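You operate a simulated robot arm through the tools that you are given. There is no shell and no other tool. Be economical: measure what you need, move in short steps, check, and stop when the job is done.

You are at the controls of a simulated two-armed robot. One attempt, no reset.

JOB
On the gap between the rigs on the work table, fold the rag in half.

Only the result counts: the job must be done as asked and must still hold three seconds after the hand-in. Knocking over, shifting, dropping, spilling or breaking anything else fails it. Flat cloth is picked up by pressing the open fingertips on it (5 to 10 N) and closing them slowly along it; thin cloth reads only 2 to 8 mm in the jaws.

ROBOT AND FRAMES
Two 7-joint arms with two-finger parallel grippers on one trunk, on a base that drives. Base frame: it is fixed to the floor where the robot stands at the start and does not move with it; the origin is under the middle of the robot, x ahead of it, y to its left, z up. Readings come in m, rad, newtons and seconds.
The left shoulder is at the start at [0.05, 0.161, 1.073], the right one opposite. With the tool pointing down near the work surface each hand reaches from about 0.22 to 0.68 m from the robot's upright axis, wherever it stands, measured 20 degrees to its own side. Places, roughly: gap between the rigs on the work table [0.6, -0.1, 0.8]. Payload 3.43 kg a hand.
The tool frame of a hand sits at the grasp point between the pads (the TCP): z along the fingers, y along the line on which they close. The tips reach 0.03 m beyond it. The gripper opens to 0.094 m. The fingers are 0.028 m wide and 0.01 m thick; the gripper's body (0.05 by 0.096 m) begins 0.055 m behind the TCP.
Orientation is that of the tool frame in the base frame, as [roll, pitch, yaw] about the fixed x, y, z axes, in that order (R = Rz(yaw) Ry(pitch) Rx(roll)). With the fingers straight down and closing along the base's y, the tool's x points along the base's -x, its y along +y and its z along -z.

CONTROLS
- The arms move only by the tool apply_moves. It takes "left_rows", "right_rows" or both (then of equal length, played together; a hand with none holds still); each is a list of rows, each a list of 7 numbers: the shift along the tool's x, y, z in m, then the turn, a rotation vector about the tool's x, y, z in rad, then the closure, from 0 (fully open) to 1 (shut). In form: [[tx, ty, tz, wx, wy, wz, claw], ...]. A call has 1 to 12 rows; each row is the pose to reach, as a shift and turn from the pose commanded when the call began, along the tool's axes at that moment. Each row takes 0.2 s and may step no farther than 0.05 m and 0.15 rad from the row before; otherwise, or with a gripper value out of range, the whole call is refused. A pose out of reach is approached as far as the arm can. The call stops where the force on the tool passes 40 N (or 10 N more than at its start, if that is more) or the arm is blocked; 0.2 s more then pass. Each finger travels about 0.045 m/s and halts on what it meets, pressing with about 27 N; the grip force reading is that of the motor and also rises with nothing between the fingers. The clock runs only during rows and for 0.2 s after the last one: add rows that repeat a pose to give the fingers time. The reply holds the time, the measured pose of the TCP, the force on the tool along the base axes, the opening and the grip force, in the units named above and with some noise, with the torque about the TCP (base axes, N m) and any sound that the robot's microphone picked up.
- Cameras (640 x 400 px; columns grow to the right, rows downward): "scene" is now at [0.1349, -0.0086, 1.1943]; the picture's right is [-0.29, -0.96, 0.00], its down [-0.58, 0.17, -0.79] and it looks along [0.76, -0.23, -0.61] (base axes); focal length 243 px, centre (320, 200). "left" rides on the left gripper at [0.076, -0.014, -0.102] in its tool frame; the picture's right is [0.18, 0.98, 0.00], its down [-0.75, 0.14, -0.64] and it looks along [-0.63, 0.12, 0.77] (tool axes); focal length 243 px, centre (320, 200). "right" rides on the right gripper at [0.076, 0.014, -0.102] in its tool frame; the picture's right is [-0.18, 0.98, 0.00], its down [-0.75, -0.14, -0.64] and it looks along [-0.63, -0.12, 0.77] (tool axes); focal length 243 px, centre (320, 200). There is no depth. A picture from a camera that has moved, and an enlarged one, comes with that camera's place and axes in the base frame and with its lens. The place of the scene camera against the robot may be out by one fixed shift of up to 0.025 m in any direction.
- snapshot(camera): a new picture of that camera. The clock stands still meanwhile.
- raise_lower(by): slides the trunk up (or, below 0, down) by that many m; the arms and the scene camera ride with it, the base frame stays. It gives what a move gives, with no picture.
- drive_base(legs): drives the robot by 1 to 6 legs, each [ahead, left, turn to the left] in m, m and rad, along the robot's own axes; the way and the turn of a leg run together, so that a leg with both is an arc; at most 1.5 m and 3.142 rad a leg. The arms and the cameras ride along, it lands a little off, and it stops where it bumps. It gives what a move gives.
- pan_tilt(pan, tilt): turns the head with the scene camera to pan (to the left, within 1.396 rad either way) and tilt (down, from -0.506 to 1.204), counted from straight ahead of the robot. It gives what a move gives.
- zoom(camera, box): a new picture of the part [left, top, right, bottom] of that camera's present view, enlarged. The clock stands still meanwhile.
- job_done(): hands the job in; it is judged then, once.

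Go step by step. Nothing tells you exact positions but the pictures and the camera data: compare them with the known pose of the tool, close in by small moves and look again before you grip or let go. The budget is 120 turns and 92 pictures, counting those below and the enlarged ones. Unless the task says otherwise, let go and move clear before handing in, and close with one line.

The tools are called after "Emit:" by a JSON object that holds its "method" and its "body". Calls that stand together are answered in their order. apply_moves: Moves the arms, as the interface text tells. Its arguments: {"type":"object","properties":{"left_rows":{"type":"array","items":{"type":"array","items":{"type":"number"}}},"right_rows":{"type":"array","items":{"type":"array","items":{"type":"number"}}}},"required":[]} The other tools are called the same way: raise_lower (by) slides the trunk up or down; drive_base (legs) drives the base; pan_tilt (pan, tilt) turns the head that bears the scene camera; snapshot (camera) takes a picture; zoom (camera, box) takes an enlarged picture of a part of a camera's view; job_done () hands the job in.

At the start:

```text
time_s: 0.0
left_position: [0.4739, 0.0783, 1.0492]
left_ee_rot: [-3.141, 0.0, -3.141]
left_contact_force: [-0.2, 0.2, -0.1]
left_moment: [0.0, 0.02, 0.01]
left_finger_gap: 0.0938
left_grip_force: 0.1
right_position: [0.3694, -0.2953, 0.9845]
right_ee_rot: [-3.141, 0.0, -3.14]
right_contact_force: [0.4, -1.3, -0.5]
right_moment: [0.02, -0.02, -0.01]
right_finger_gap: 0.094
right_grip_force: 0.1
trunk travel left (down, up): [-0.1, 0.167]
robot x, y, heading: [-0.0031, 0.0024, 0.002]
head pan, tilt: [-0.29, 0.654]
```

scene: 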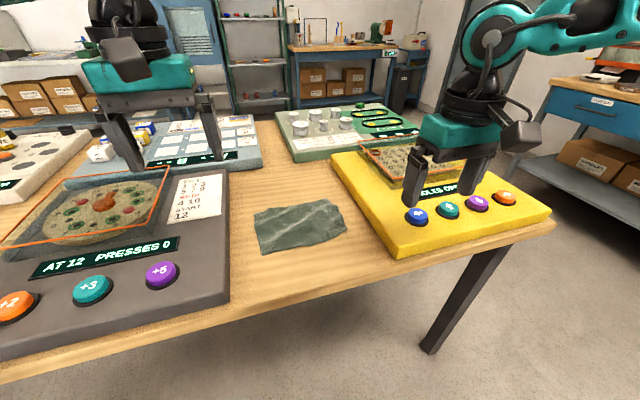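
right: 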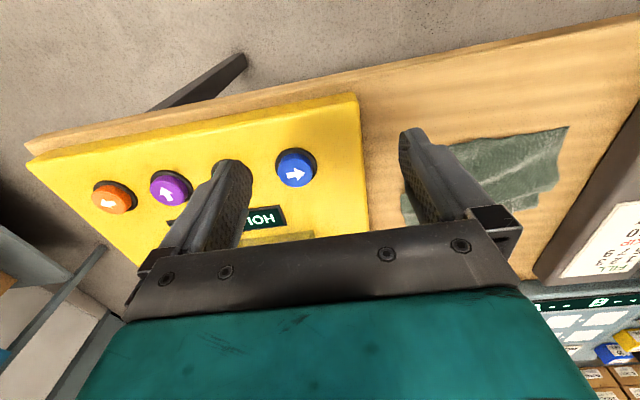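
left: 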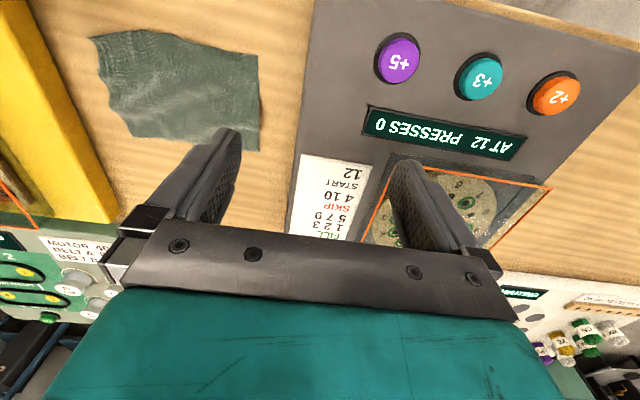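

The rag lies flat, about x 0.47–0.60 and y -0.21–0.00, with its long side along y. I plan to pinch the two near corners with both hands and fold them forward. First I'll hover over the near edge.

Emit:
{"method": "apply_moves", "body": {"left_rows": [[0, -0.027, 0, 0, 0, 0, 0.3], [0, -0.054, 0, 0, 0, 0, 0.5], [-0.004, -0.081, 0, 0, 0, 0, 0.68], [-0.008, -0.108, 0.0, 0, 0, 0, 0.68], [-0.008, -0.108, 0.045, 0, 0, 0, 0.68], [-0.008, -0.108, 0.09, 0, 0, 0, 0.68], [-0.008, -0.108, 0.13, 0, 0, 0, 0.68]], "right_rows": [[-0.032, 0.03, 0, 0, 0, 0, 0.3], [-0.064, 0.06, 0, 0, 0, 0, 0.5], [-0.096, 0.09, 0, 0, 0, 0, 0.68], [-0.128, 0.12, 0, 0, 0, 0, 0.68], [-0.128, 0.12, 0.03, 0, 0, 0, 0.68], [-0.128, 0.12, 0.05, 0, 0, 0, 0.68], [-0.128, 0.12, 0.065, 0, 0, 0, 0.68]]}}

Emit:
{"method": "snapshot", "body": {"camera": "left"}}

Emit:
{"method": "snapshot", "body": {"camera": "right"}}

Emit:
{"method": "snapshot", "body": {"camera": "scene"}}

```text
time_s: 1.6
left_position: [0.4817, -0.0301, 0.9204]
left_ee_rot: [3.141, 0.001, -3.14]
left_contact_force: [-0.1, 0.4, -0.9]
left_moment: [0.02, -0.01, 0.01]
left_finger_gap: 0.03
left_grip_force: 0.0
right_position: [0.4975, -0.1743, 0.9195]
right_ee_rot: [-3.141, 0.0, 3.141]
right_contact_force: [-0.8, 0.0, 0.8]
right_moment: [0.0, -0.03, -0.01]
right_finger_gap: 0.03
right_grip_force: 0.1
trunk travel left (down, up): [-0.1, 0.167]
robot x, y, heading: [-0.0016, -0.0019, -0.001]
head pan, tilt: [-0.29, 0.654]
```

```text
88 pictures are left
camera left: at [0.4056, -0.0436, 1.023], right [-0.19, 0.98, 0.0], down [0.75, 0.14, 0.64], along [0.63, 0.12, -0.77], focal length 243 px, centre (320, 200)
```

left: 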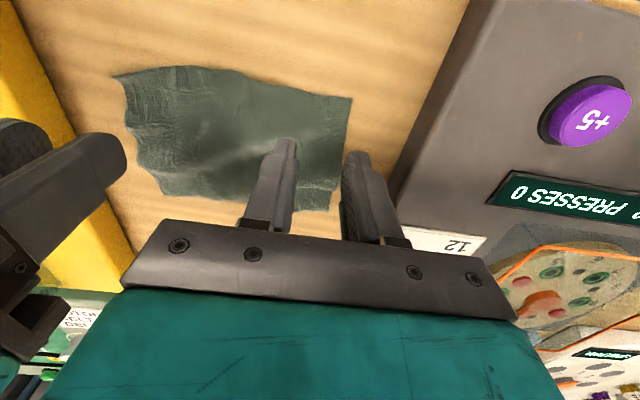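

```text
87 pictures are left
camera right: at [0.421, -0.1608, 1.0215], right [0.18, 0.98, 0.0], down [0.75, -0.14, 0.64], along [0.63, -0.12, -0.77], focal length 243 px, centre (320, 200)
```

right: 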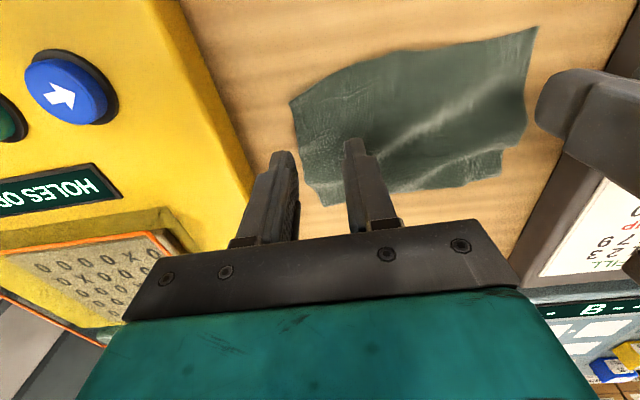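

```text
86 pictures are left
camera scene: at [0.1351, -0.0086, 1.1943], right [-0.29, -0.96, 0.0], down [-0.58, 0.17, -0.79], along [0.76, -0.23, -0.61], focal length 243 px, centre (320, 200)
```

scene: 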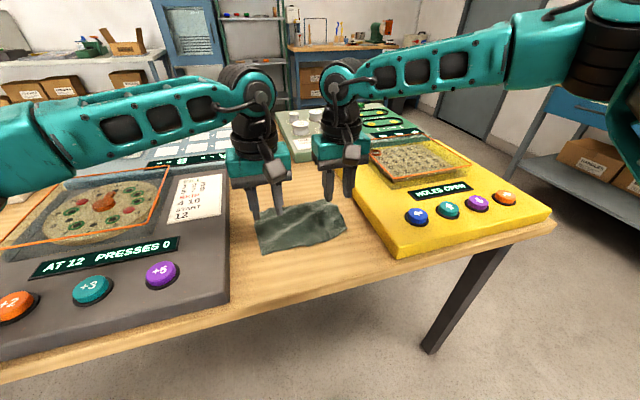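

Left and right camera estimates agree: near corners at (0.468, -0.004) and (0.488, -0.20), table at z≈0.80. Both hands are placed over the near edge, so I'll descend close to the surface.

Emit:
{"method": "apply_moves", "body": {"left_rows": [[0, 0, 0.03, 0, 0, 0, 0.68], [0, 0, 0.06, 0, 0, 0, 0.68], [0, 0, 0.075, 0, 0, 0, 0.68], [0, 0, 0.082, 0, 0, 0, 0.68]], "right_rows": [[0, 0, 0.03, 0, 0, 0, 0.68], [0, 0, 0.06, 0, 0, 0, 0.68], [0, 0, 0.075, 0, 0, 0, 0.68], [0, 0, 0.082, 0, 0, 0, 0.68]]}}

Emit:
{"method": "snapshot", "body": {"camera": "left"}}

Emit:
{"method": "snapshot", "body": {"camera": "right"}}

```text
time_s: 2.6
left_position: [0.4821, -0.0304, 0.8382]
left_ee_rot: [-3.142, 0.0, 3.14]
left_contact_force: [-0.8, 0.1, -0.2]
left_moment: [-0.01, 0.02, -0.01]
left_finger_gap: 0.0298
left_grip_force: 0.1
right_position: [0.4812, -0.1881, 0.8499]
right_ee_rot: [3.141, 0.0, 3.14]
right_contact_force: [0.3, 0.2, -0.2]
right_moment: [0.04, 0.01, 0.02]
right_finger_gap: 0.0299
right_grip_force: 0.1
right hand out of reach, approached as far as the arm can: row 1, 2, 3, 4
trunk travel left (down, up): [-0.1, 0.167]
robot x, y, heading: [0.0046, 0.0036, 0.001]
head pan, tilt: [-0.29, 0.654]
```

```text
85 pictures are left
camera left: at [0.406, -0.0436, 0.9404], right [-0.18, 0.98, 0.0], down [0.75, 0.14, 0.64], along [0.63, 0.12, -0.77], focal length 243 px, centre (320, 200)
```

left: 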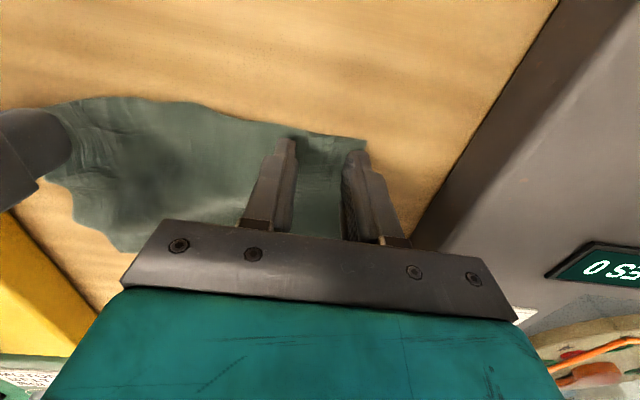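

```text
84 pictures are left
camera right: at [0.4058, -0.1759, 0.9529], right [0.18, 0.98, 0.0], down [0.75, -0.14, 0.64], along [0.63, -0.12, -0.77], focal length 243 px, centre (320, 200)
```

right: 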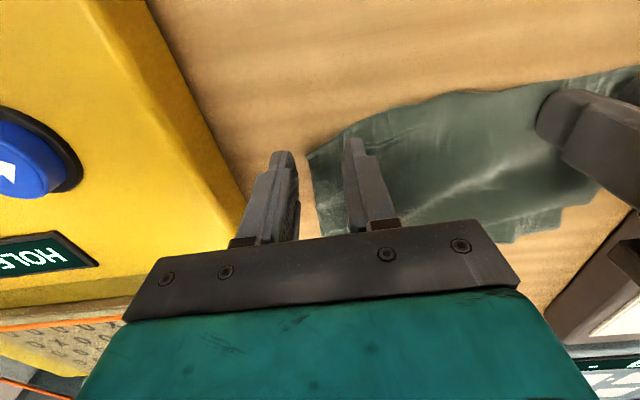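

The right arm stopped short of its target and reports the pose as out of reach. I'll lift both hands a little and retry the right one to see what limits it.

Emit:
{"method": "apply_moves", "body": {"left_rows": [[0, 0, -0.03, 0, 0, 0, 0.68], [0, 0, -0.06, 0, 0, 0, 0.68]], "right_rows": [[0, 0, -0.03, 0, 0, 0, 0.68], [0, 0, -0.05, 0, 0, 0, 0.68]]}}

```text
time_s: 3.2
left_position: [0.4816, -0.03, 0.8987]
left_ee_rot: [3.141, 0.0, 3.141]
left_contact_force: [-0.2, 0.6, -0.7]
left_moment: [-0.01, 0.02, 0.01]
left_finger_gap: 0.0301
left_grip_force: 0.1
right_position: [0.4817, -0.1904, 0.9025]
right_ee_rot: [-3.141, 0.0, 3.141]
right_contact_force: [-0.2, -0.1, 0.0]
right_moment: [0.0, 0.0, 0.02]
right_finger_gap: 0.0302
right_grip_force: 0.1
trunk travel left (down, up): [-0.1, 0.167]
robot x, y, heading: [0.0044, 0.001, 0.002]
head pan, tilt: [-0.29, 0.654]
```

Lifted without trouble. I'll move the right hand alone to the target in xy and see whether it gets there.

Emit:
{"method": "apply_moves", "body": {"right_rows": [[-0.008, 0.008, 0, 0, 0, 0, 0.68], [-0.016, 0.016, 0, 0, 0, 0, 0.68], [-0.016, 0.016, 0.03, 0, 0, 0, 0.68]]}}

```text
time_s: 4.0
left_position: [0.482, -0.0303, 0.8975]
left_ee_rot: [-3.141, -0.001, -3.14]
left_contact_force: [0.6, -1.5, -1.0]
left_moment: [0.01, 0.0, 0.05]
left_finger_gap: 0.0301
left_grip_force: 0.0
right_position: [0.4908, -0.1821, 0.8747]
right_ee_rot: [3.141, 0.001, -3.141]
right_contact_force: [-0.2, -0.5, 0.8]
right_moment: [0.02, 0.01, -0.03]
right_finger_gap: 0.0302
right_grip_force: 0.0
right hand out of reach, approached as far as the arm can: row 2, 3
trunk travel left (down, up): [-0.1, 0.167]
robot x, y, heading: [0.0018, -0.0007, -0.0]
head pan, tilt: [-0.29, 0.654]
```

The limit may come from the hands being close together. I'll lift the left hand, move it away, and retry the right.

Emit:
{"method": "apply_moves", "body": {"left_rows": [[0, 0.03, -0.03, 0, 0, 0, 0.68], [0, 0.07, -0.05, 0, 0, 0, 0.68], [0, 0.11, -0.05, 0, 0, 0, 0.68]]}}

Emit:
{"method": "apply_moves", "body": {"right_rows": [[-0.006, 0.006, 0, 0, 0, 0, 0.68], [-0.006, 0.006, 0.02, 0, 0, 0, 0.68], [-0.006, 0.006, 0.03, 0, 0, 0, 0.68]]}}

```text
time_s: 4.8
left_position: [0.4835, 0.0785, 0.9499]
left_ee_rot: [-3.141, -0.001, -3.139]
left_contact_force: [0.8, 0.2, 0.5]
left_moment: [-0.02, 0.02, -0.03]
left_finger_gap: 0.0303
left_grip_force: 0.0
right_position: [0.4894, -0.1815, 0.876]
right_ee_rot: [3.139, 0.001, 3.141]
right_contact_force: [0.5, -0.7, -0.5]
right_moment: [-0.02, 0.0, -0.02]
right_finger_gap: 0.0298
right_grip_force: 0.0
trunk travel left (down, up): [-0.1, 0.167]
robot x, y, heading: [0.0004, -0.0043, 0.001]
head pan, tilt: [-0.29, 0.654]
```

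```text
time_s: 5.6
left_position: [0.4824, 0.0787, 0.9486]
left_ee_rot: [3.141, 0.001, -3.14]
left_contact_force: [-0.1, -0.6, -0.4]
left_moment: [0.01, 0.01, 0.02]
left_finger_gap: 0.0302
left_grip_force: 0.0
right_position: [0.484, -0.1892, 0.8521]
right_ee_rot: [3.138, 0.003, -3.142]
right_contact_force: [0.1, 0.4, 0.1]
right_moment: [-0.04, 0.01, -0.04]
right_finger_gap: 0.03
right_grip_force: 0.1
right hand out of reach, approached as far as the arm can: row 1, 2, 3
trunk travel left (down, up): [-0.1, 0.167]
robot x, y, heading: [-0.0005, -0.0018, 0.003]
head pan, tilt: [-0.29, 0.654]
```

It isn't the other hand; it's a limit of the right arm at this height. I'll raise the hands and lower the trunk, so the arms work higher relative to the shoulders.

Emit:
{"method": "apply_moves", "body": {"left_rows": [[0, 0, -0.02, 0, 0, 0, 0.68], [0, 0, -0.04, 0, 0, 0, 0.68], [0, 0, -0.05, 0, 0, 0, 0.68]], "right_rows": [[0, 0, -0.04, 0, 0, 0, 0.68], [0, 0, -0.08, 0, 0, 0, 0.68], [0, 0, -0.12, 0, 0, 0, 0.68]]}}

Emit:
{"method": "raise_lower", "body": {"by": -0.085}}

Emit:
{"method": "apply_moves", "body": {"right_rows": [[-0.006, 0.006, 0, 0, 0, 0, 0.68], [-0.012, 0.012, 0, 0, 0, 0, 0.68], [-0.012, 0.012, 0.03, 0, 0, 0, 0.68]]}}

Emit:
{"method": "snapshot", "body": {"camera": "scene"}}

```text
time_s: 6.4
left_position: [0.482, 0.0795, 0.998]
left_ee_rot: [3.14, 0.001, -3.141]
left_contact_force: [0.0, -0.3, -0.8]
left_moment: [-0.02, -0.02, 0.01]
left_finger_gap: 0.0303
left_grip_force: 0.0
right_position: [0.4828, -0.1892, 0.9731]
right_ee_rot: [3.141, 0.002, 3.141]
right_contact_force: [-0.6, -1.0, 0.8]
right_moment: [0.0, 0.01, 0.05]
right_finger_gap: 0.0301
right_grip_force: 0.1
trunk travel left (down, up): [-0.1, 0.167]
robot x, y, heading: [-0.0007, 0.0026, 0.004]
head pan, tilt: [-0.29, 0.654]
```

```text
time_s: 7.6
left_position: [0.4814, 0.0791, 0.9134]
left_ee_rot: [3.141, -0.001, -3.139]
left_contact_force: [-0.3, -0.5, -0.4]
left_moment: [-0.03, -0.01, 0.01]
left_finger_gap: 0.0301
left_grip_force: 0.0
right_position: [0.4847, -0.188, 0.8884]
right_ee_rot: [-3.141, -0.001, -3.141]
right_contact_force: [0.1, -0.2, 0.4]
right_moment: [0.02, -0.01, 0.0]
right_finger_gap: 0.0302
right_grip_force: 0.0
trunk travel left (down, up): [-0.015, 0.252]
robot x, y, heading: [-0.0014, 0.0023, -0.003]
head pan, tilt: [-0.29, 0.654]
```

```text
time_s: 8.4
left_position: [0.4809, 0.0804, 0.9143]
left_ee_rot: [-3.141, 0.0, -3.14]
left_contact_force: [0.7, -0.5, 1.6]
left_moment: [0.02, -0.02, 0.03]
left_finger_gap: 0.0302
left_grip_force: 0.1
right_position: [0.4969, -0.1773, 0.8582]
right_ee_rot: [3.141, 0.0, -3.141]
right_contact_force: [0.0, -0.3, 0.1]
right_moment: [0.0, -0.02, -0.02]
right_finger_gap: 0.0301
right_grip_force: 0.0
trunk travel left (down, up): [-0.015, 0.252]
robot x, y, heading: [0.0018, -0.0011, -0.002]
head pan, tilt: [-0.29, 0.654]
```

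```text
83 pictures are left
camera scene: at [0.135, -0.0086, 1.1093], right [-0.29, -0.96, 0.0], down [-0.58, 0.17, -0.79], along [0.76, -0.23, -0.61], focal length 243 px, centre (320, 200)
```

scene: 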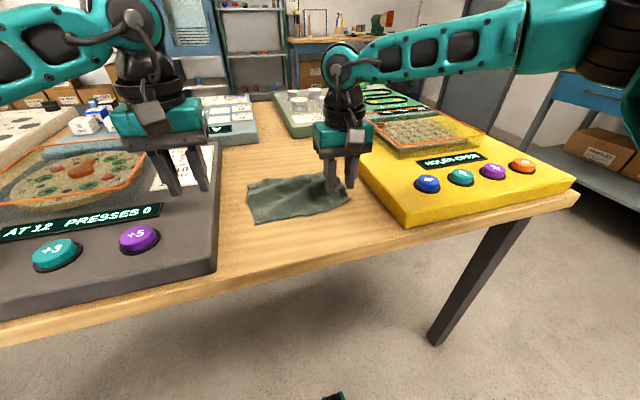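

That works with the trunk lowered. Before gripping, I'll check that the right hand can also reach the fold's end point near the far edge (x≈0.60).

Emit:
{"method": "apply_moves", "body": {"right_rows": [[-0.03, 0, -0.02, 0, 0, 0, 0.68], [-0.06, 0, -0.02, 0, 0, 0, 0.68], [-0.1, 0, -0.02, 0, 0, 0, 0.68], [-0.11, 0, 0.0, 0, 0, 0, 0.68], [-0.11, 0, 0.012, 0, 0, 0, 0.68]]}}

```text
time_s: 9.6
left_position: [0.4814, 0.0797, 0.9118]
left_ee_rot: [-3.141, 0.003, -3.141]
left_contact_force: [1.4, -0.1, 0.2]
left_moment: [-0.01, -0.01, 0.0]
left_finger_gap: 0.0301
left_grip_force: 0.1
right_position: [0.5415, -0.2195, 0.8599]
right_ee_rot: [3.138, 0.001, 3.142]
right_contact_force: [-0.2, 0.8, 1.1]
right_moment: [-0.03, -0.01, -0.01]
right_finger_gap: 0.0302
right_grip_force: 0.1
right hand out of reach, approached as far as the arm can: row 1, 2, 3, 4, 5
trunk travel left (down, up): [-0.015, 0.252]
robot x, y, heading: [-0.0026, 0.0024, -0.002]
head pan, tilt: [-0.29, 0.654]
```

The right hand falls well short of the far edge, so the arm seems stuck at a joint limit. I'll lift a bit and test whether a wrist turn frees it.

Emit:
{"method": "apply_moves", "body": {"right_rows": [[0, 0, -0.03, 0, 0, 0.14, 0.68], [0, 0, -0.03, 0, 0, 0.28, 0.68], [0, 0, -0.03, 0, 0, 0.42, 0.68], [-0.03, 0.02, -0.03, 0, 0, 0.42, 0.68], [-0.06, 0.04, -0.03, 0, 0, 0.42, 0.68]]}}

Emit:
{"method": "apply_moves", "body": {"right_rows": [[0, 0, 0, 0, 0, -0.14, 0.68], [0, 0, 0, 0, 0, -0.28, 0.68], [0, 0, 0, 0, 0, -0.42, 0.68], [0, 0, 0, 0, 0, -0.56, 0.68], [0, 0, 0, 0, 0, -0.7, 0.68], [0, 0, 0, 0, 0, -0.84, 0.68]]}}

```text
time_s: 10.8
left_position: [0.4819, 0.081, 0.9132]
left_ee_rot: [-3.141, 0.001, -3.14]
left_contact_force: [0.1, -0.1, 1.0]
left_moment: [-0.06, 0.03, 0.01]
left_finger_gap: 0.0303
left_grip_force: 0.1
right_position: [0.5438, -0.2176, 0.8913]
right_ee_rot: [3.141, 0.001, 2.721]
right_contact_force: [-0.2, 0.2, -0.5]
right_moment: [0.03, 0.0, -0.01]
right_finger_gap: 0.0302
right_grip_force: 0.2
right hand out of reach, approached as far as the arm can: row 4, 5
trunk travel left (down, up): [-0.015, 0.252]
robot x, y, heading: [-0.0019, 0.0007, 0.004]
head pan, tilt: [-0.29, 0.654]
```

```text
time_s: 12.2
left_position: [0.4816, 0.0799, 0.9137]
left_ee_rot: [-3.14, 0.002, -3.141]
left_contact_force: [0.1, -0.9, -0.4]
left_moment: [-0.01, 0.0, -0.01]
left_finger_gap: 0.03
left_grip_force: 0.1
right_position: [0.5431, -0.2174, 0.891]
right_ee_rot: [3.141, 0.002, -2.718]
right_contact_force: [0.9, 0.2, -0.1]
right_moment: [-0.01, 0.02, -0.04]
right_finger_gap: 0.0302
right_grip_force: 0.0
trunk travel left (down, up): [-0.015, 0.252]
robot x, y, heading: [0.0019, -0.0013, -0.002]
head pan, tilt: [-0.29, 0.654]
```

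The first turn made no difference. I'll test the opposite turn with the same push forward.

Emit:
{"method": "apply_moves", "body": {"right_rows": [[-0.02, 0, 0, 0, 0, 0, 0.68], [-0.04, 0, 0, 0, 0, 0, 0.68], [-0.06, 0, 0, 0, 0, 0, 0.68]]}}

Emit:
{"method": "snapshot", "body": {"camera": "scene"}}

```text
time_s: 13.0
left_position: [0.4811, 0.0809, 0.913]
left_ee_rot: [-3.141, 0.0, -3.141]
left_contact_force: [-0.9, 0.5, 0.2]
left_moment: [0.02, 0.02, 0.01]
left_finger_gap: 0.0302
left_grip_force: 0.0
right_position: [0.5452, -0.2207, 0.8932]
right_ee_rot: [3.141, 0.002, -2.721]
right_contact_force: [0.3, -0.1, 0.0]
right_moment: [0.04, 0.0, 0.01]
right_finger_gap: 0.0299
right_grip_force: 0.0
right hand out of reach, approached as far as the arm can: row 1, 2, 3
trunk travel left (down, up): [-0.015, 0.252]
robot x, y, heading: [0.0036, 0.0018, -0.001]
head pan, tilt: [-0.29, 0.654]
```

```text
82 pictures are left
camera scene: at [0.1349, -0.0086, 1.1093], right [-0.29, -0.96, 0.0], down [-0.58, 0.17, -0.79], along [0.76, -0.23, -0.61], focal length 243 px, centre (320, 200)
```

scene: 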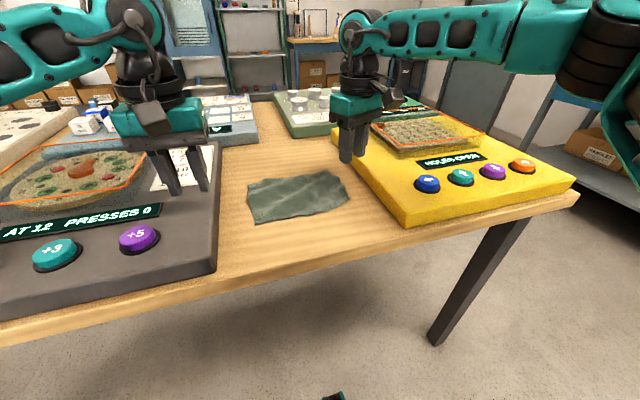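

The block doesn't depend on yaw, so I'll move the robot closer instead. First I'll raise both hands well clear and straighten the wrist, then look at the floor space ahead of the base.

Emit:
{"method": "apply_moves", "body": {"left_rows": [[0, 0, -0.04, 0, 0, 0, 0.68], [0, 0, -0.08, 0, 0, 0, 0.68], [0, 0, -0.12, 0, 0, 0, 0.68]], "right_rows": [[0, 0, -0.04, 0, 0, 0.14, 0.68], [0, 0, -0.08, 0, 0, 0.28, 0.68], [0, 0, -0.12, 0, 0, 0.42, 0.68]]}}

Emit:
{"method": "pan_tilt", "body": {"pan": 0, "tilt": 1.2}}

Emit:
{"method": "snapshot", "body": {"camera": "scene"}}

```text
time_s: 13.8
left_position: [0.4818, 0.0814, 1.0357]
left_ee_rot: [3.141, 0.002, -3.141]
left_contact_force: [0.4, -0.4, 0.0]
left_moment: [0.03, -0.01, 0.01]
left_finger_gap: 0.0302
left_grip_force: 0.1
right_position: [0.5163, -0.2454, 1.0094]
right_ee_rot: [-3.141, 0.001, -3.108]
right_contact_force: [-0.4, -0.3, 0.2]
right_moment: [0.02, -0.02, 0.0]
right_finger_gap: 0.0299
right_grip_force: 0.1
right hand out of reach, approached as far as the arm can: row 2, 3
trunk travel left (down, up): [-0.015, 0.252]
robot x, y, heading: [-0.0014, -0.0026, 0.006]
head pan, tilt: [-0.29, 0.654]
```

```text
time_s: 14.8
left_position: [0.482, 0.0828, 1.0335]
left_ee_rot: [3.141, 0.0, -3.139]
left_contact_force: [0.0, 0.0, 0.4]
left_moment: [0.01, 0.0, -0.01]
left_finger_gap: 0.0302
left_grip_force: 0.1
right_position: [0.516, -0.2447, 1.0105]
right_ee_rot: [-3.141, -0.001, -3.107]
right_contact_force: [0.4, 0.2, 0.0]
right_moment: [-0.01, 0.02, 0.0]
right_finger_gap: 0.03
right_grip_force: 0.1
trunk travel left (down, up): [-0.015, 0.252]
robot x, y, heading: [0.0006, -0.0, -0.002]
head pan, tilt: [0.0, 1.201]
```

```text
81 pictures are left
camera scene: at [0.1079, 0.0162, 1.0694], right [0.0, -1.0, 0.0], down [-0.93, 0.0, -0.36], along [0.36, 0.0, -0.93], focal length 243 px, centre (320, 200)
```

scene: 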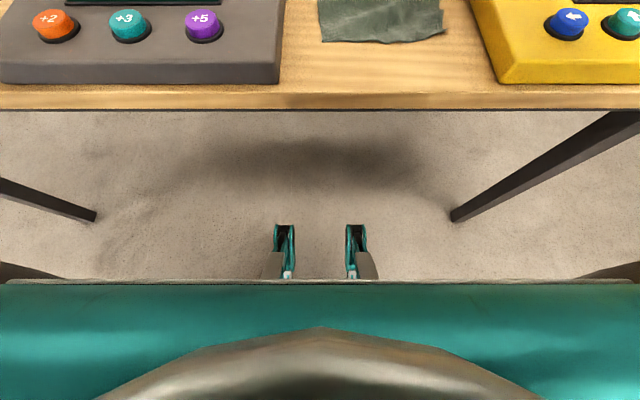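

There's about 0.2 m between the chest and the table edge, and the base fits between the table legs. I'll drive 0.10 m ahead with the hands high.

Emit:
{"method": "drive_base", "body": {"legs": [[0.1, 0, 0]]}}

Emit:
{"method": "snapshot", "body": {"camera": "scene"}}

```text
time_s: 15.9
left_position: [0.5784, 0.0808, 1.0334]
left_ee_rot: [-3.141, 0.0, -3.14]
left_contact_force: [0.5, 0.1, 0.2]
left_moment: [0.01, -0.02, 0.01]
left_finger_gap: 0.0302
left_grip_force: 0.1
right_position: [0.6125, -0.2456, 1.0114]
right_ee_rot: [3.14, 0.001, -3.108]
right_contact_force: [0.0, -0.2, -0.5]
right_moment: [-0.01, 0.03, 0.0]
right_finger_gap: 0.03
right_grip_force: 0.1
trunk travel left (down, up): [-0.015, 0.252]
robot x, y, heading: [0.0962, 0.001, -0.006]
head pan, tilt: [0.0, 1.201]
```

```text
80 pictures are left
camera scene: at [0.2046, 0.016, 1.0693], right [0.0, -1.0, 0.0], down [-0.93, 0.0, -0.36], along [0.36, 0.0, -0.93], focal length 243 px, centre (320, 200)
```

scene: 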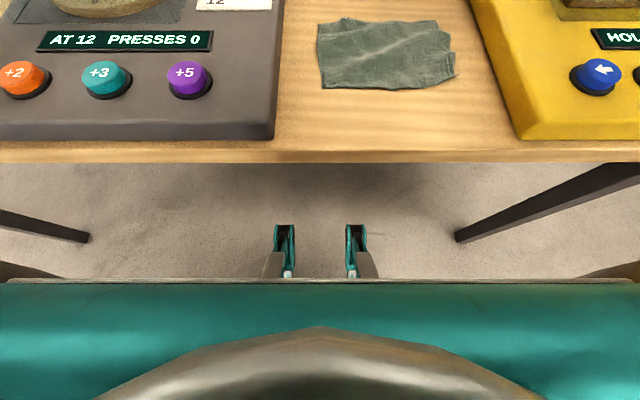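

Now there's plenty of room and a clear top view. I'll test both hands hovering above the far edge, where the fold ends.

Emit:
{"method": "apply_moves", "body": {"left_rows": [[0, -0.037, 0, 0, 0, 0, 0.68], [-0.004, -0.074, 0, 0, 0, 0, 0.68], [-0.007, -0.111, 0, 0, 0, 0, 0.68], [-0.007, -0.111, 0.045, 0, 0, 0, 0.68], [-0.007, -0.111, 0.09, 0, 0, 0, 0.68], [-0.007, -0.111, 0.13, 0, 0, 0, 0.68], [-0.007, -0.111, 0.163, 0, 0, 0, 0.68]], "right_rows": [[0, 0.022, 0, 0, 0, 0.034, 0.68], [0.004, 0.044, 0, 0, 0, 0.034, 0.68], [0.0075, 0.066, 0, 0, 0, 0.034, 0.68], [0.0075, 0.066, 0.04, 0, 0, 0.034, 0.68], [0.0075, 0.066, 0.08, 0, 0, 0.034, 0.68], [0.0075, 0.066, 0.12, 0, 0, 0.034, 0.68], [0.0075, 0.066, 0.141, 0, 0, 0.034, 0.68]]}}

```text
time_s: 17.5
left_position: [0.5834, -0.0294, 0.8714]
left_ee_rot: [-3.141, 0.0, 3.141]
left_contact_force: [0.2, 0.1, -0.3]
left_moment: [0.0, -0.02, 0.0]
left_finger_gap: 0.0299
left_grip_force: 0.2
right_position: [0.6037, -0.1817, 0.8698]
right_ee_rot: [3.141, 0.0, 3.14]
right_contact_force: [0.1, 0.3, 1.0]
right_moment: [0.0, 0.0, 0.02]
right_finger_gap: 0.0302
right_grip_force: 0.1
right hand out of reach, approached as far as the arm can: row 2, 3
trunk travel left (down, up): [-0.015, 0.252]
robot x, y, heading: [0.1007, 0.0034, 0.0]
head pan, tilt: [0.0, 1.201]
```

Both end points are reachable now. Next I'll move back over the near edge to the grip points, left (0.482, -0.028) and right (0.496, -0.176).

Emit:
{"method": "apply_moves", "body": {"left_rows": [[0.034, 0, -0.01, 0, 0, 0, 0.68], [0.068, 0, -0.01, 0, 0, 0, 0.68], [0.102, 0.001, 0, 0, 0, 0, 0.68], [0.102, 0.001, 0.02, 0, 0, 0, 0.68], [0.102, 0.001, 0.034, 0, 0, 0, 0.68]], "right_rows": [[0.036, 0, -0.01, 0, 0, 0, 0.68], [0.072, 0.003, -0.01, 0, 0, 0, 0.68], [0.108, 0.005, 0, 0, 0, 0, 0.68], [0.108, 0.005, 0.02, 0, 0, 0, 0.68], [0.108, 0.005, 0.033, 0, 0, 0, 0.68]]}}

Emit:
{"method": "snapshot", "body": {"camera": "left"}}

Emit:
{"method": "snapshot", "body": {"camera": "right"}}

Emit:
{"method": "zoom", "body": {"camera": "scene", "box": [260, 0, 520, 160]}}

```text
time_s: 18.7
left_position: [0.4829, -0.0283, 0.8374]
left_ee_rot: [3.141, 0.002, 3.14]
left_contact_force: [-1.1, -0.4, 0.4]
left_moment: [0.02, 0.01, -0.01]
left_finger_gap: 0.0301
left_grip_force: 0.0
right_position: [0.4936, -0.1764, 0.8352]
right_ee_rot: [3.141, 0.001, 3.141]
right_contact_force: [0.1, 0.7, 0.4]
right_moment: [0.01, -0.01, -0.01]
right_finger_gap: 0.03
right_grip_force: 0.0
trunk travel left (down, up): [-0.015, 0.252]
robot x, y, heading: [0.0973, 0.0021, -0.005]
head pan, tilt: [0.0, 1.201]
```

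```text
79 pictures are left
camera left: at [0.4079, -0.0417, 0.9393], right [-0.18, 0.98, 0.0], down [0.75, 0.14, 0.64], along [0.63, 0.12, -0.77], focal length 243 px, centre (320, 200)
```

left: 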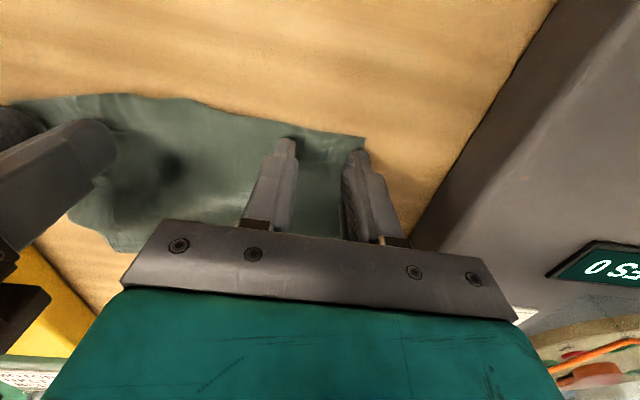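

```text
78 pictures are left
camera right: at [0.4166, -0.1629, 0.9375], right [0.18, 0.98, 0.0], down [0.75, -0.14, 0.64], along [0.63, -0.12, -0.77], focal length 243 px, centre (320, 200)
```

right: 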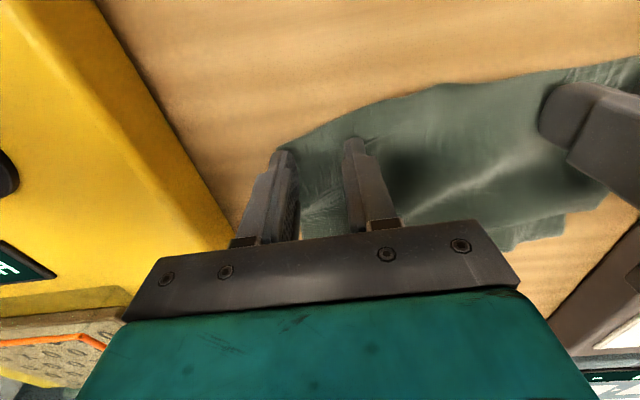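

```text
2.46 times, centred on (390, 80) of scene
camera zoom: at [0.2045, 0.016, 1.0694], right [0.0, -1.0, 0.0], down [-0.93, 0.0, -0.36], along [0.36, 0.0, -0.93], focal length 597 px, centre (148, 495)
```

zoom: 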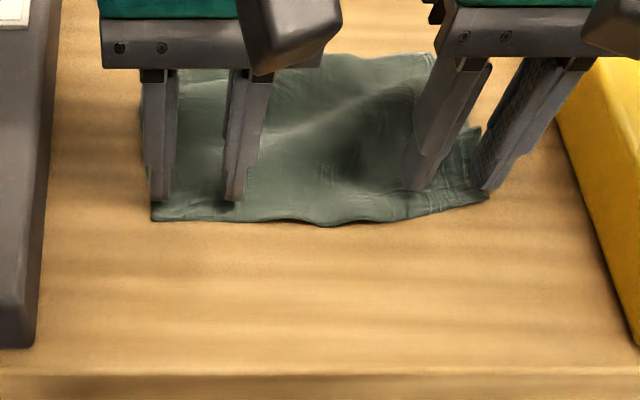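

The placement is good; I'll shift both hands 4 mm inward and ease down to press.

Emit:
{"method": "apply_moves", "body": {"left_rows": [[0.003, -0.004, 0.002, 0, 0, 0, 0.68], [0.003, -0.004, 0.005, 0, 0, 0, 0.68], [0.003, -0.004, 0.007, 0, 0, 0, 0.68]], "right_rows": [[0.0, 0.004, 0.001, 0, 0, 0, 0.68], [0.0, 0.004, 0.003, 0, 0, 0, 0.68], [0.0, 0.004, 0.005, 0, 0, 0, 0.68]]}}

```text
time_s: 19.5
left_position: [0.4805, -0.0327, 0.8322]
left_ee_rot: [-3.139, 0.003, -3.141]
left_contact_force: [1.3, 0.1, 7.2]
left_moment: [0.03, -0.01, 0.03]
left_finger_gap: 0.0302
left_grip_force: 0.1
right_position: [0.4939, -0.1719, 0.831]
right_ee_rot: [3.141, 0.002, 3.141]
right_contact_force: [-0.1, -1.3, 4.3]
right_moment: [-0.04, 0.06, 0.02]
right_finger_gap: 0.0305
right_grip_force: 0.2
trunk travel left (down, up): [-0.015, 0.252]
robot x, y, heading: [0.0969, -0.0024, 0.001]
head pan, tilt: [0.0, 1.201]
```

Left presses at 7 N and right at 4 N. I'll nudge the right down slightly and close both slowly.

Emit:
{"method": "apply_moves", "body": {"left_rows": [[0, 0, 0, 0, 0, 0, 0.68], [0, 0, 0, 0, 0, 0, 0.72], [0, 0, 0, 0, 0, 0, 0.76], [0, 0, 0, 0, 0, 0, 0.8], [0, 0, 0, 0, 0, 0, 0.84], [0, 0, 0, 0, 0, 0, 0.88], [0, 0, 0, 0, 0, 0, 0.92], [0, 0, 0, 0, 0, 0, 0.96], [0, 0, 0, 0, 0, 0, 1], [0, 0, 0, 0, 0, 0, 1], [0, 0, 0, 0, 0, 0, 1]], "right_rows": [[0, 0, 0.001, 0, 0, 0, 0.68], [0, 0, 0.001, 0, 0, 0, 0.72], [0, 0, 0.001, 0, 0, 0, 0.76], [0, 0, 0.001, 0, 0, 0, 0.8], [0, 0, 0.001, 0, 0, 0, 0.84], [0, 0, 0.001, 0, 0, 0, 0.88], [0, 0, 0.001, 0, 0, 0, 0.92], [0, 0, 0.001, 0, 0, 0, 0.96], [0, 0, 0.001, 0, 0, 0, 1], [0, 0, 0.001, 0, 0, 0, 1], [0, 0, 0.001, 0, 0, 0, 1]]}}

Emit:
{"method": "zoom", "body": {"camera": "scene", "box": [260, 0, 520, 160]}}

```text
time_s: 21.9
left_position: [0.4794, -0.0343, 0.8313]
left_ee_rot: [-3.139, 0.004, 3.14]
left_contact_force: [2.7, -15.9, 11.9]
left_moment: [-0.48, -0.04, 0.07]
left_finger_gap: 0.0023
left_grip_force: 27.0
right_position: [0.4937, -0.1702, 0.8327]
right_ee_rot: [3.14, 0.003, -3.141]
right_contact_force: [-1.4, 15.8, 15.2]
right_moment: [0.45, 0.09, -0.03]
right_finger_gap: 0.0023
right_grip_force: 27.3
trunk travel left (down, up): [-0.015, 0.252]
robot x, y, heading: [0.0932, 0.0007, -0.002]
head pan, tilt: [0.0, 1.201]
```

```text
2.46 times, centred on (390, 80) of scene
camera zoom: at [0.2031, 0.0164, 1.0696], right [0.0, -1.0, 0.0], down [-0.93, 0.0, -0.36], along [0.36, 0.0, -0.93], focal length 597 px, centre (148, 495)
```

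zoom: 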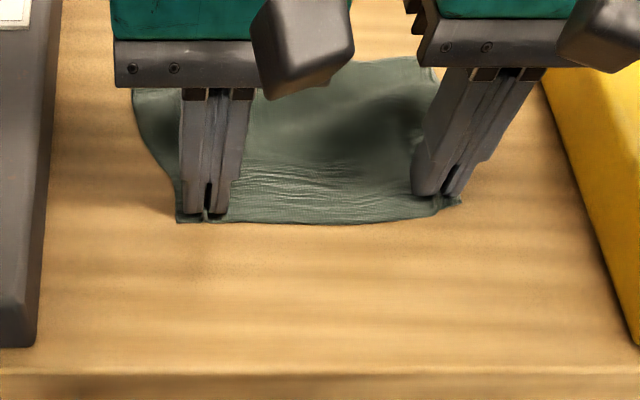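

Both corners are pinched, each reading 2.3 mm. I'll ease the hands 2 mm towards each other and lift slightly to check the hold.

Emit:
{"method": "apply_moves", "body": {"left_rows": [[0, -0.001, -0.01, 0, 0, 0, 1], [0, -0.002, -0.025, 0, 0, 0, 1], [-0.01, -0.002, -0.04, 0, 0, 0, 1]], "right_rows": [[0, 0.001, -0.01, 0, 0, 0, 1], [0, 0.002, -0.025, 0, 0, 0, 1], [-0.01, 0.002, -0.04, 0, 0, 0, 1]]}}

Emit:
{"method": "zoom", "body": {"camera": "scene", "box": [260, 0, 520, 160]}}

Emit:
{"method": "snapshot", "body": {"camera": "left"}}

```text
time_s: 22.7
left_position: [0.4907, -0.0338, 0.8682]
left_ee_rot: [-3.142, -0.001, 3.141]
left_contact_force: [0.1, -9.1, -1.4]
left_moment: [-0.25, -0.02, 0.08]
left_finger_gap: 0.0024
left_grip_force: 27.0
right_position: [0.5046, -0.1703, 0.8703]
right_ee_rot: [-3.141, -0.003, 3.14]
right_contact_force: [-0.7, 8.6, 0.6]
right_moment: [0.3, 0.0, -0.05]
right_finger_gap: 0.0023
right_grip_force: 28.1
trunk travel left (down, up): [-0.015, 0.252]
robot x, y, heading: [0.0971, -0.0003, -0.002]
head pan, tilt: [0.0, 1.201]
```

```text
2.46 times, centred on (390, 80) of scene
camera zoom: at [0.2043, 0.016, 1.0693], right [0.0, -1.0, 0.0], down [-0.93, 0.0, -0.36], along [0.36, 0.0, -0.93], focal length 597 px, centre (148, 495)
```

zoom: 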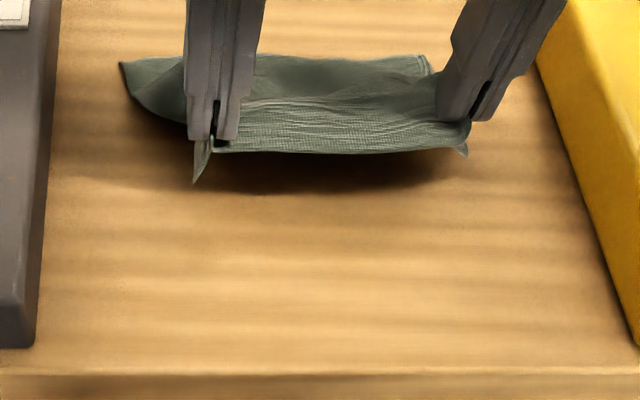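

```text
74 pictures are left
camera left: at [0.4144, -0.0479, 0.9722], right [-0.18, 0.98, 0.0], down [0.75, 0.14, 0.64], along [0.63, 0.12, -0.77], focal length 243 px, centre (320, 200)
```

left: 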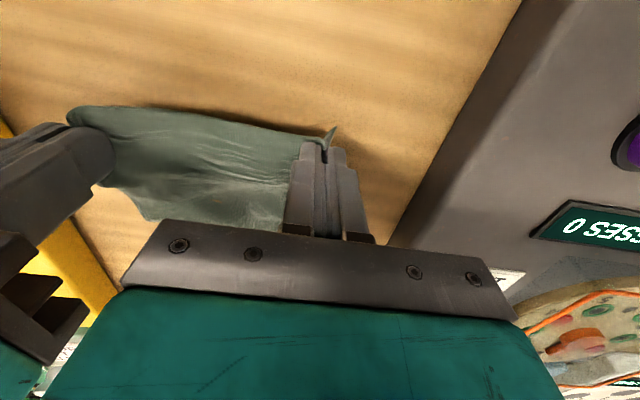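

The grip holds and the rag follows. Now I'll carry the edge forward in a low arc over the midline, stopping just above the far edge to look.

Emit:
{"method": "apply_moves", "body": {"left_rows": [[-0.015, -0.003, -0.01, 0, 0, 0, 1], [-0.03, -0.003, -0.016, 0, 0, 0, 1], [-0.045, -0.003, -0.017, 0, 0, 0, 1], [-0.06, -0.003, -0.014, 0, 0, 0, 1], [-0.075, -0.003, -0.005, 0, 0, 0, 1], [-0.09, -0.003, 0.006, 0, 0, 0, 1], [-0.096, -0.003, 0.012, 0, 0, 0, 1]], "right_rows": [[-0.015, 0.003, -0.01, 0, 0, 0, 1], [-0.03, 0.003, -0.016, 0, 0, 0, 1], [-0.045, 0.003, -0.017, 0, 0, 0, 1], [-0.06, 0.003, -0.014, 0, 0, 0, 1], [-0.075, 0.003, -0.005, 0, 0, 0, 1], [-0.09, 0.003, 0.006, 0, 0, 0, 1], [-0.096, 0.003, 0.013, 0, 0, 0, 1]]}}

Emit:
{"method": "zoom", "body": {"camera": "scene", "box": [260, 0, 520, 160]}}

Emit:
{"method": "snapshot", "body": {"camera": "left"}}

Emit:
{"method": "snapshot", "body": {"camera": "right"}}

```text
time_s: 24.3
left_position: [0.5862, -0.0377, 0.8576]
left_ee_rot: [-3.14, 0.0, 3.14]
left_contact_force: [-0.7, -0.9, 0.0]
left_moment: [-0.02, -0.02, 0.0]
left_finger_gap: 0.0025
left_grip_force: 26.9
right_position: [0.5977, -0.1703, 0.8591]
right_ee_rot: [3.139, 0.003, 3.141]
right_contact_force: [-0.2, 0.3, 0.1]
right_moment: [-0.01, 0.03, 0.0]
right_finger_gap: 0.0022
right_grip_force: 27.0
right hand out of reach, approached as far as the arm can: row 7
trunk travel left (down, up): [-0.015, 0.252]
robot x, y, heading: [0.096, 0.0006, -0.003]
head pan, tilt: [0.0, 1.201]
```

```text
2.46 times, centred on (390, 80) of scene
camera zoom: at [0.2045, 0.016, 1.0694], right [0.0, -1.0, 0.0], down [-0.93, 0.0, -0.36], along [0.36, 0.0, -0.93], focal length 597 px, centre (148, 495)
```

zoom: 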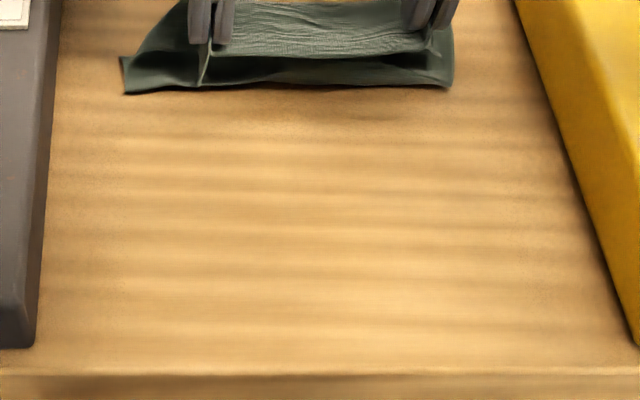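

```text
72 pictures are left
camera left: at [0.51, -0.0514, 0.9606], right [-0.18, 0.98, 0.0], down [0.75, 0.14, 0.64], along [0.63, 0.12, -0.77], focal length 243 px, centre (320, 200)
```

left: 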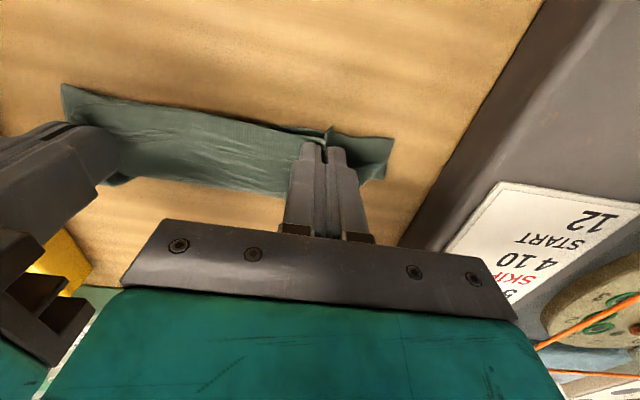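

```text
71 pictures are left
camera right: at [0.5206, -0.1567, 0.9609], right [0.18, 0.98, 0.0], down [0.75, -0.14, 0.64], along [0.63, -0.12, -0.77], focal length 243 px, centre (320, 200)
```

right: 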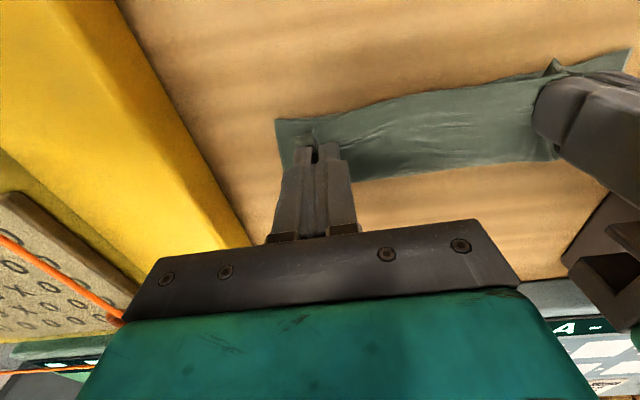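

The rag slid forward a bit during the arc: the front line is now at x≈0.577. I need a closer look at the layers before lowering.

Emit:
{"method": "pan_tilt", "body": {"pan": -0.25, "tilt": 0.7}}

Emit:
{"method": "zoom", "body": {"camera": "scene", "box": [220, 140, 420, 265]}}

Emit:
{"method": "zoom", "body": {"camera": "left", "box": [50, 60, 410, 260]}}

```text
time_s: 25.2
left_position: [0.5859, -0.0371, 0.8582]
left_ee_rot: [3.141, -0.001, 3.141]
left_contact_force: [-0.7, -1.1, 0.1]
left_moment: [0.0, 0.02, -0.01]
left_finger_gap: 0.0023
left_grip_force: 26.9
right_position: [0.5976, -0.1695, 0.8591]
right_ee_rot: [-3.142, 0.002, 3.141]
right_contact_force: [-0.6, 1.0, 0.2]
right_moment: [0.01, -0.02, -0.02]
right_finger_gap: 0.0022
right_grip_force: 27.1
trunk travel left (down, up): [-0.015, 0.252]
robot x, y, heading: [0.0956, -0.0015, -0.002]
head pan, tilt: [-0.25, 0.7]
```

```text
3.20 times, centred on (320, 202) of scene
camera zoom: at [0.2307, -0.005, 1.1053], right [-0.25, -0.97, 0.0], down [-0.62, 0.16, -0.76], along [0.74, -0.19, -0.64], focal length 776 px, centre (320, 192)
```

zoom: 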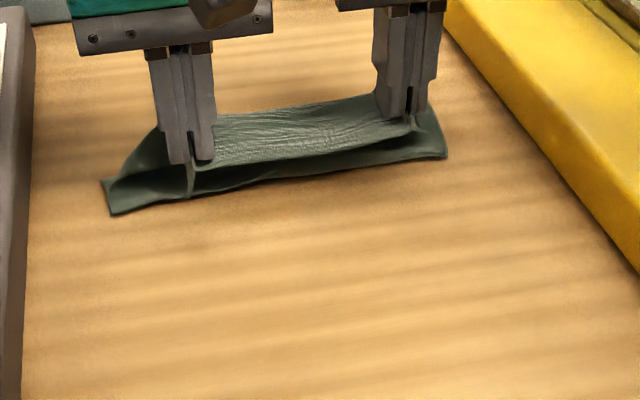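

```text
1.78 times, centred on (230, 160) of left
camera zoom: at [0.5097, -0.0513, 0.9609], right [-0.18, 0.98, 0.0], down [0.75, 0.14, 0.64], along [0.63, 0.12, -0.77], focal length 431 px, centre (480, 271)
```

zoom: 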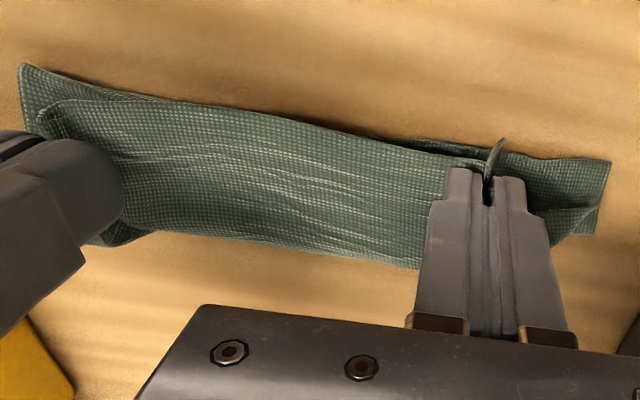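

Looking closely, the rag buckled forward and is already doubled over. The gripped near edge lies above the original far edge (x≈0.577), and the new fold is at x≈0.64. The edges nearly match, so I'll pull the right hand back 8 mm and lower both.

Emit:
{"method": "apply_moves", "body": {"left_rows": [[0.0, 0.001, 0.006, 0, 0, 0, 1], [0.0, 0.002, 0.012, 0, 0, 0, 1], [0.0, 0.002, 0.018, 0, 0, 0, 1]], "right_rows": [[0.004, -0.001, 0.006, 0, 0, 0, 1], [0.008, -0.002, 0.012, 0, 0, 0, 1], [0.008, -0.002, 0.019, 0, 0, 0, 1]]}}

Emit:
{"method": "zoom", "body": {"camera": "scene", "box": [220, 140, 420, 265]}}

Emit:
{"method": "zoom", "body": {"camera": "left", "box": [50, 60, 410, 260]}}

Emit:
{"method": "zoom", "body": {"camera": "right", "box": [240, 30, 600, 230]}}

```text
time_s: 26.0
left_position: [0.585, -0.0369, 0.8408]
left_ee_rot: [-3.14, 0.001, 3.141]
left_contact_force: [0.7, -8.0, 1.0]
left_moment: [-0.2, -0.03, 0.01]
left_finger_gap: 0.0022
left_grip_force: 26.7
right_position: [0.5887, -0.171, 0.8413]
right_ee_rot: [3.14, 0.0, -3.141]
right_contact_force: [-1.1, 6.4, 1.6]
right_moment: [0.2, 0.03, -0.03]
right_finger_gap: 0.0023
right_grip_force: 26.7
trunk travel left (down, up): [-0.015, 0.252]
robot x, y, heading: [0.0963, -0.0025, -0.0]
head pan, tilt: [-0.25, 0.7]
```

```text
3.20 times, centred on (320, 202) of scene
camera zoom: at [0.2305, -0.005, 1.1055], right [-0.25, -0.97, 0.0], down [-0.62, 0.16, -0.77], along [0.74, -0.19, -0.64], focal length 776 px, centre (320, 192)
```

zoom: 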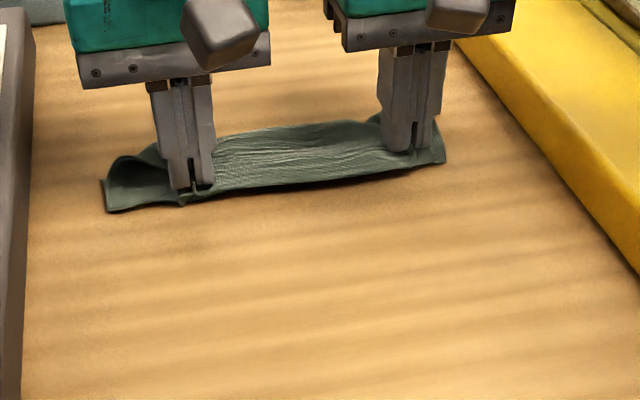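

```text
1.78 times, centred on (230, 160) of left
camera zoom: at [0.5097, -0.0495, 0.9429], right [-0.18, 0.98, 0.0], down [0.75, 0.14, 0.64], along [0.63, 0.12, -0.77], focal length 431 px, centre (480, 271)
```

zoom: 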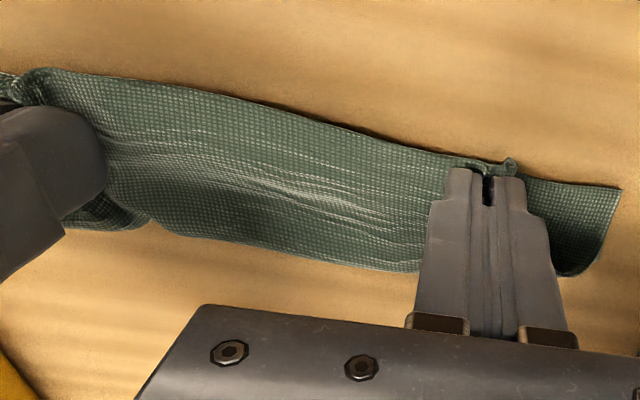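

```text
1.78 times, centred on (420, 130) of right
camera zoom: at [0.5116, -0.1582, 0.9422], right [0.18, 0.98, 0.0], down [0.75, -0.14, 0.64], along [0.63, -0.12, -0.77], focal length 431 px, centre (142, 324)
```

zoom: 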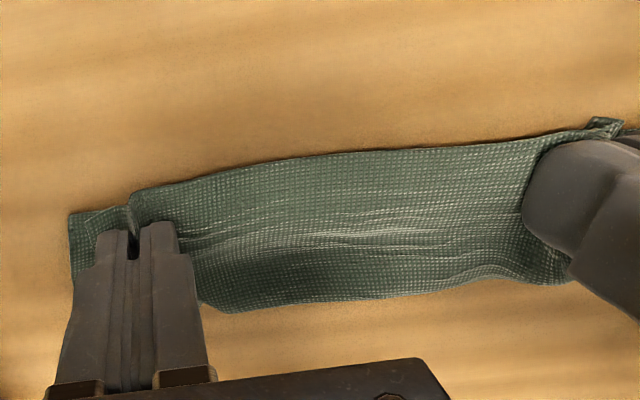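

The edges line up well. I'll press down lightly before opening.

Emit:
{"method": "apply_moves", "body": {"left_rows": [[0, 0, 0.003, 0, 0, 0, 1], [0, 0, 0.006, 0, 0, 0, 1]], "right_rows": [[0, 0, 0.003, 0, 0, 0, 1], [0, 0, 0.006, 0, 0, 0, 1]]}}

```text
time_s: 26.6
left_position: [0.5869, -0.036, 0.8333]
left_ee_rot: [-3.14, 0.002, 3.14]
left_contact_force: [0.4, -8.1, 1.4]
left_moment: [-0.26, 0.0, 0.03]
left_finger_gap: 0.0024
left_grip_force: 26.8
right_position: [0.5885, -0.1712, 0.8338]
right_ee_rot: [3.141, 0.002, 3.141]
right_contact_force: [-0.1, 8.4, 1.7]
right_moment: [0.22, -0.02, -0.06]
right_finger_gap: 0.0024
right_grip_force: 26.8
trunk travel left (down, up): [-0.015, 0.252]
robot x, y, heading: [0.0949, -0.0001, -0.001]
head pan, tilt: [-0.25, 0.7]
```

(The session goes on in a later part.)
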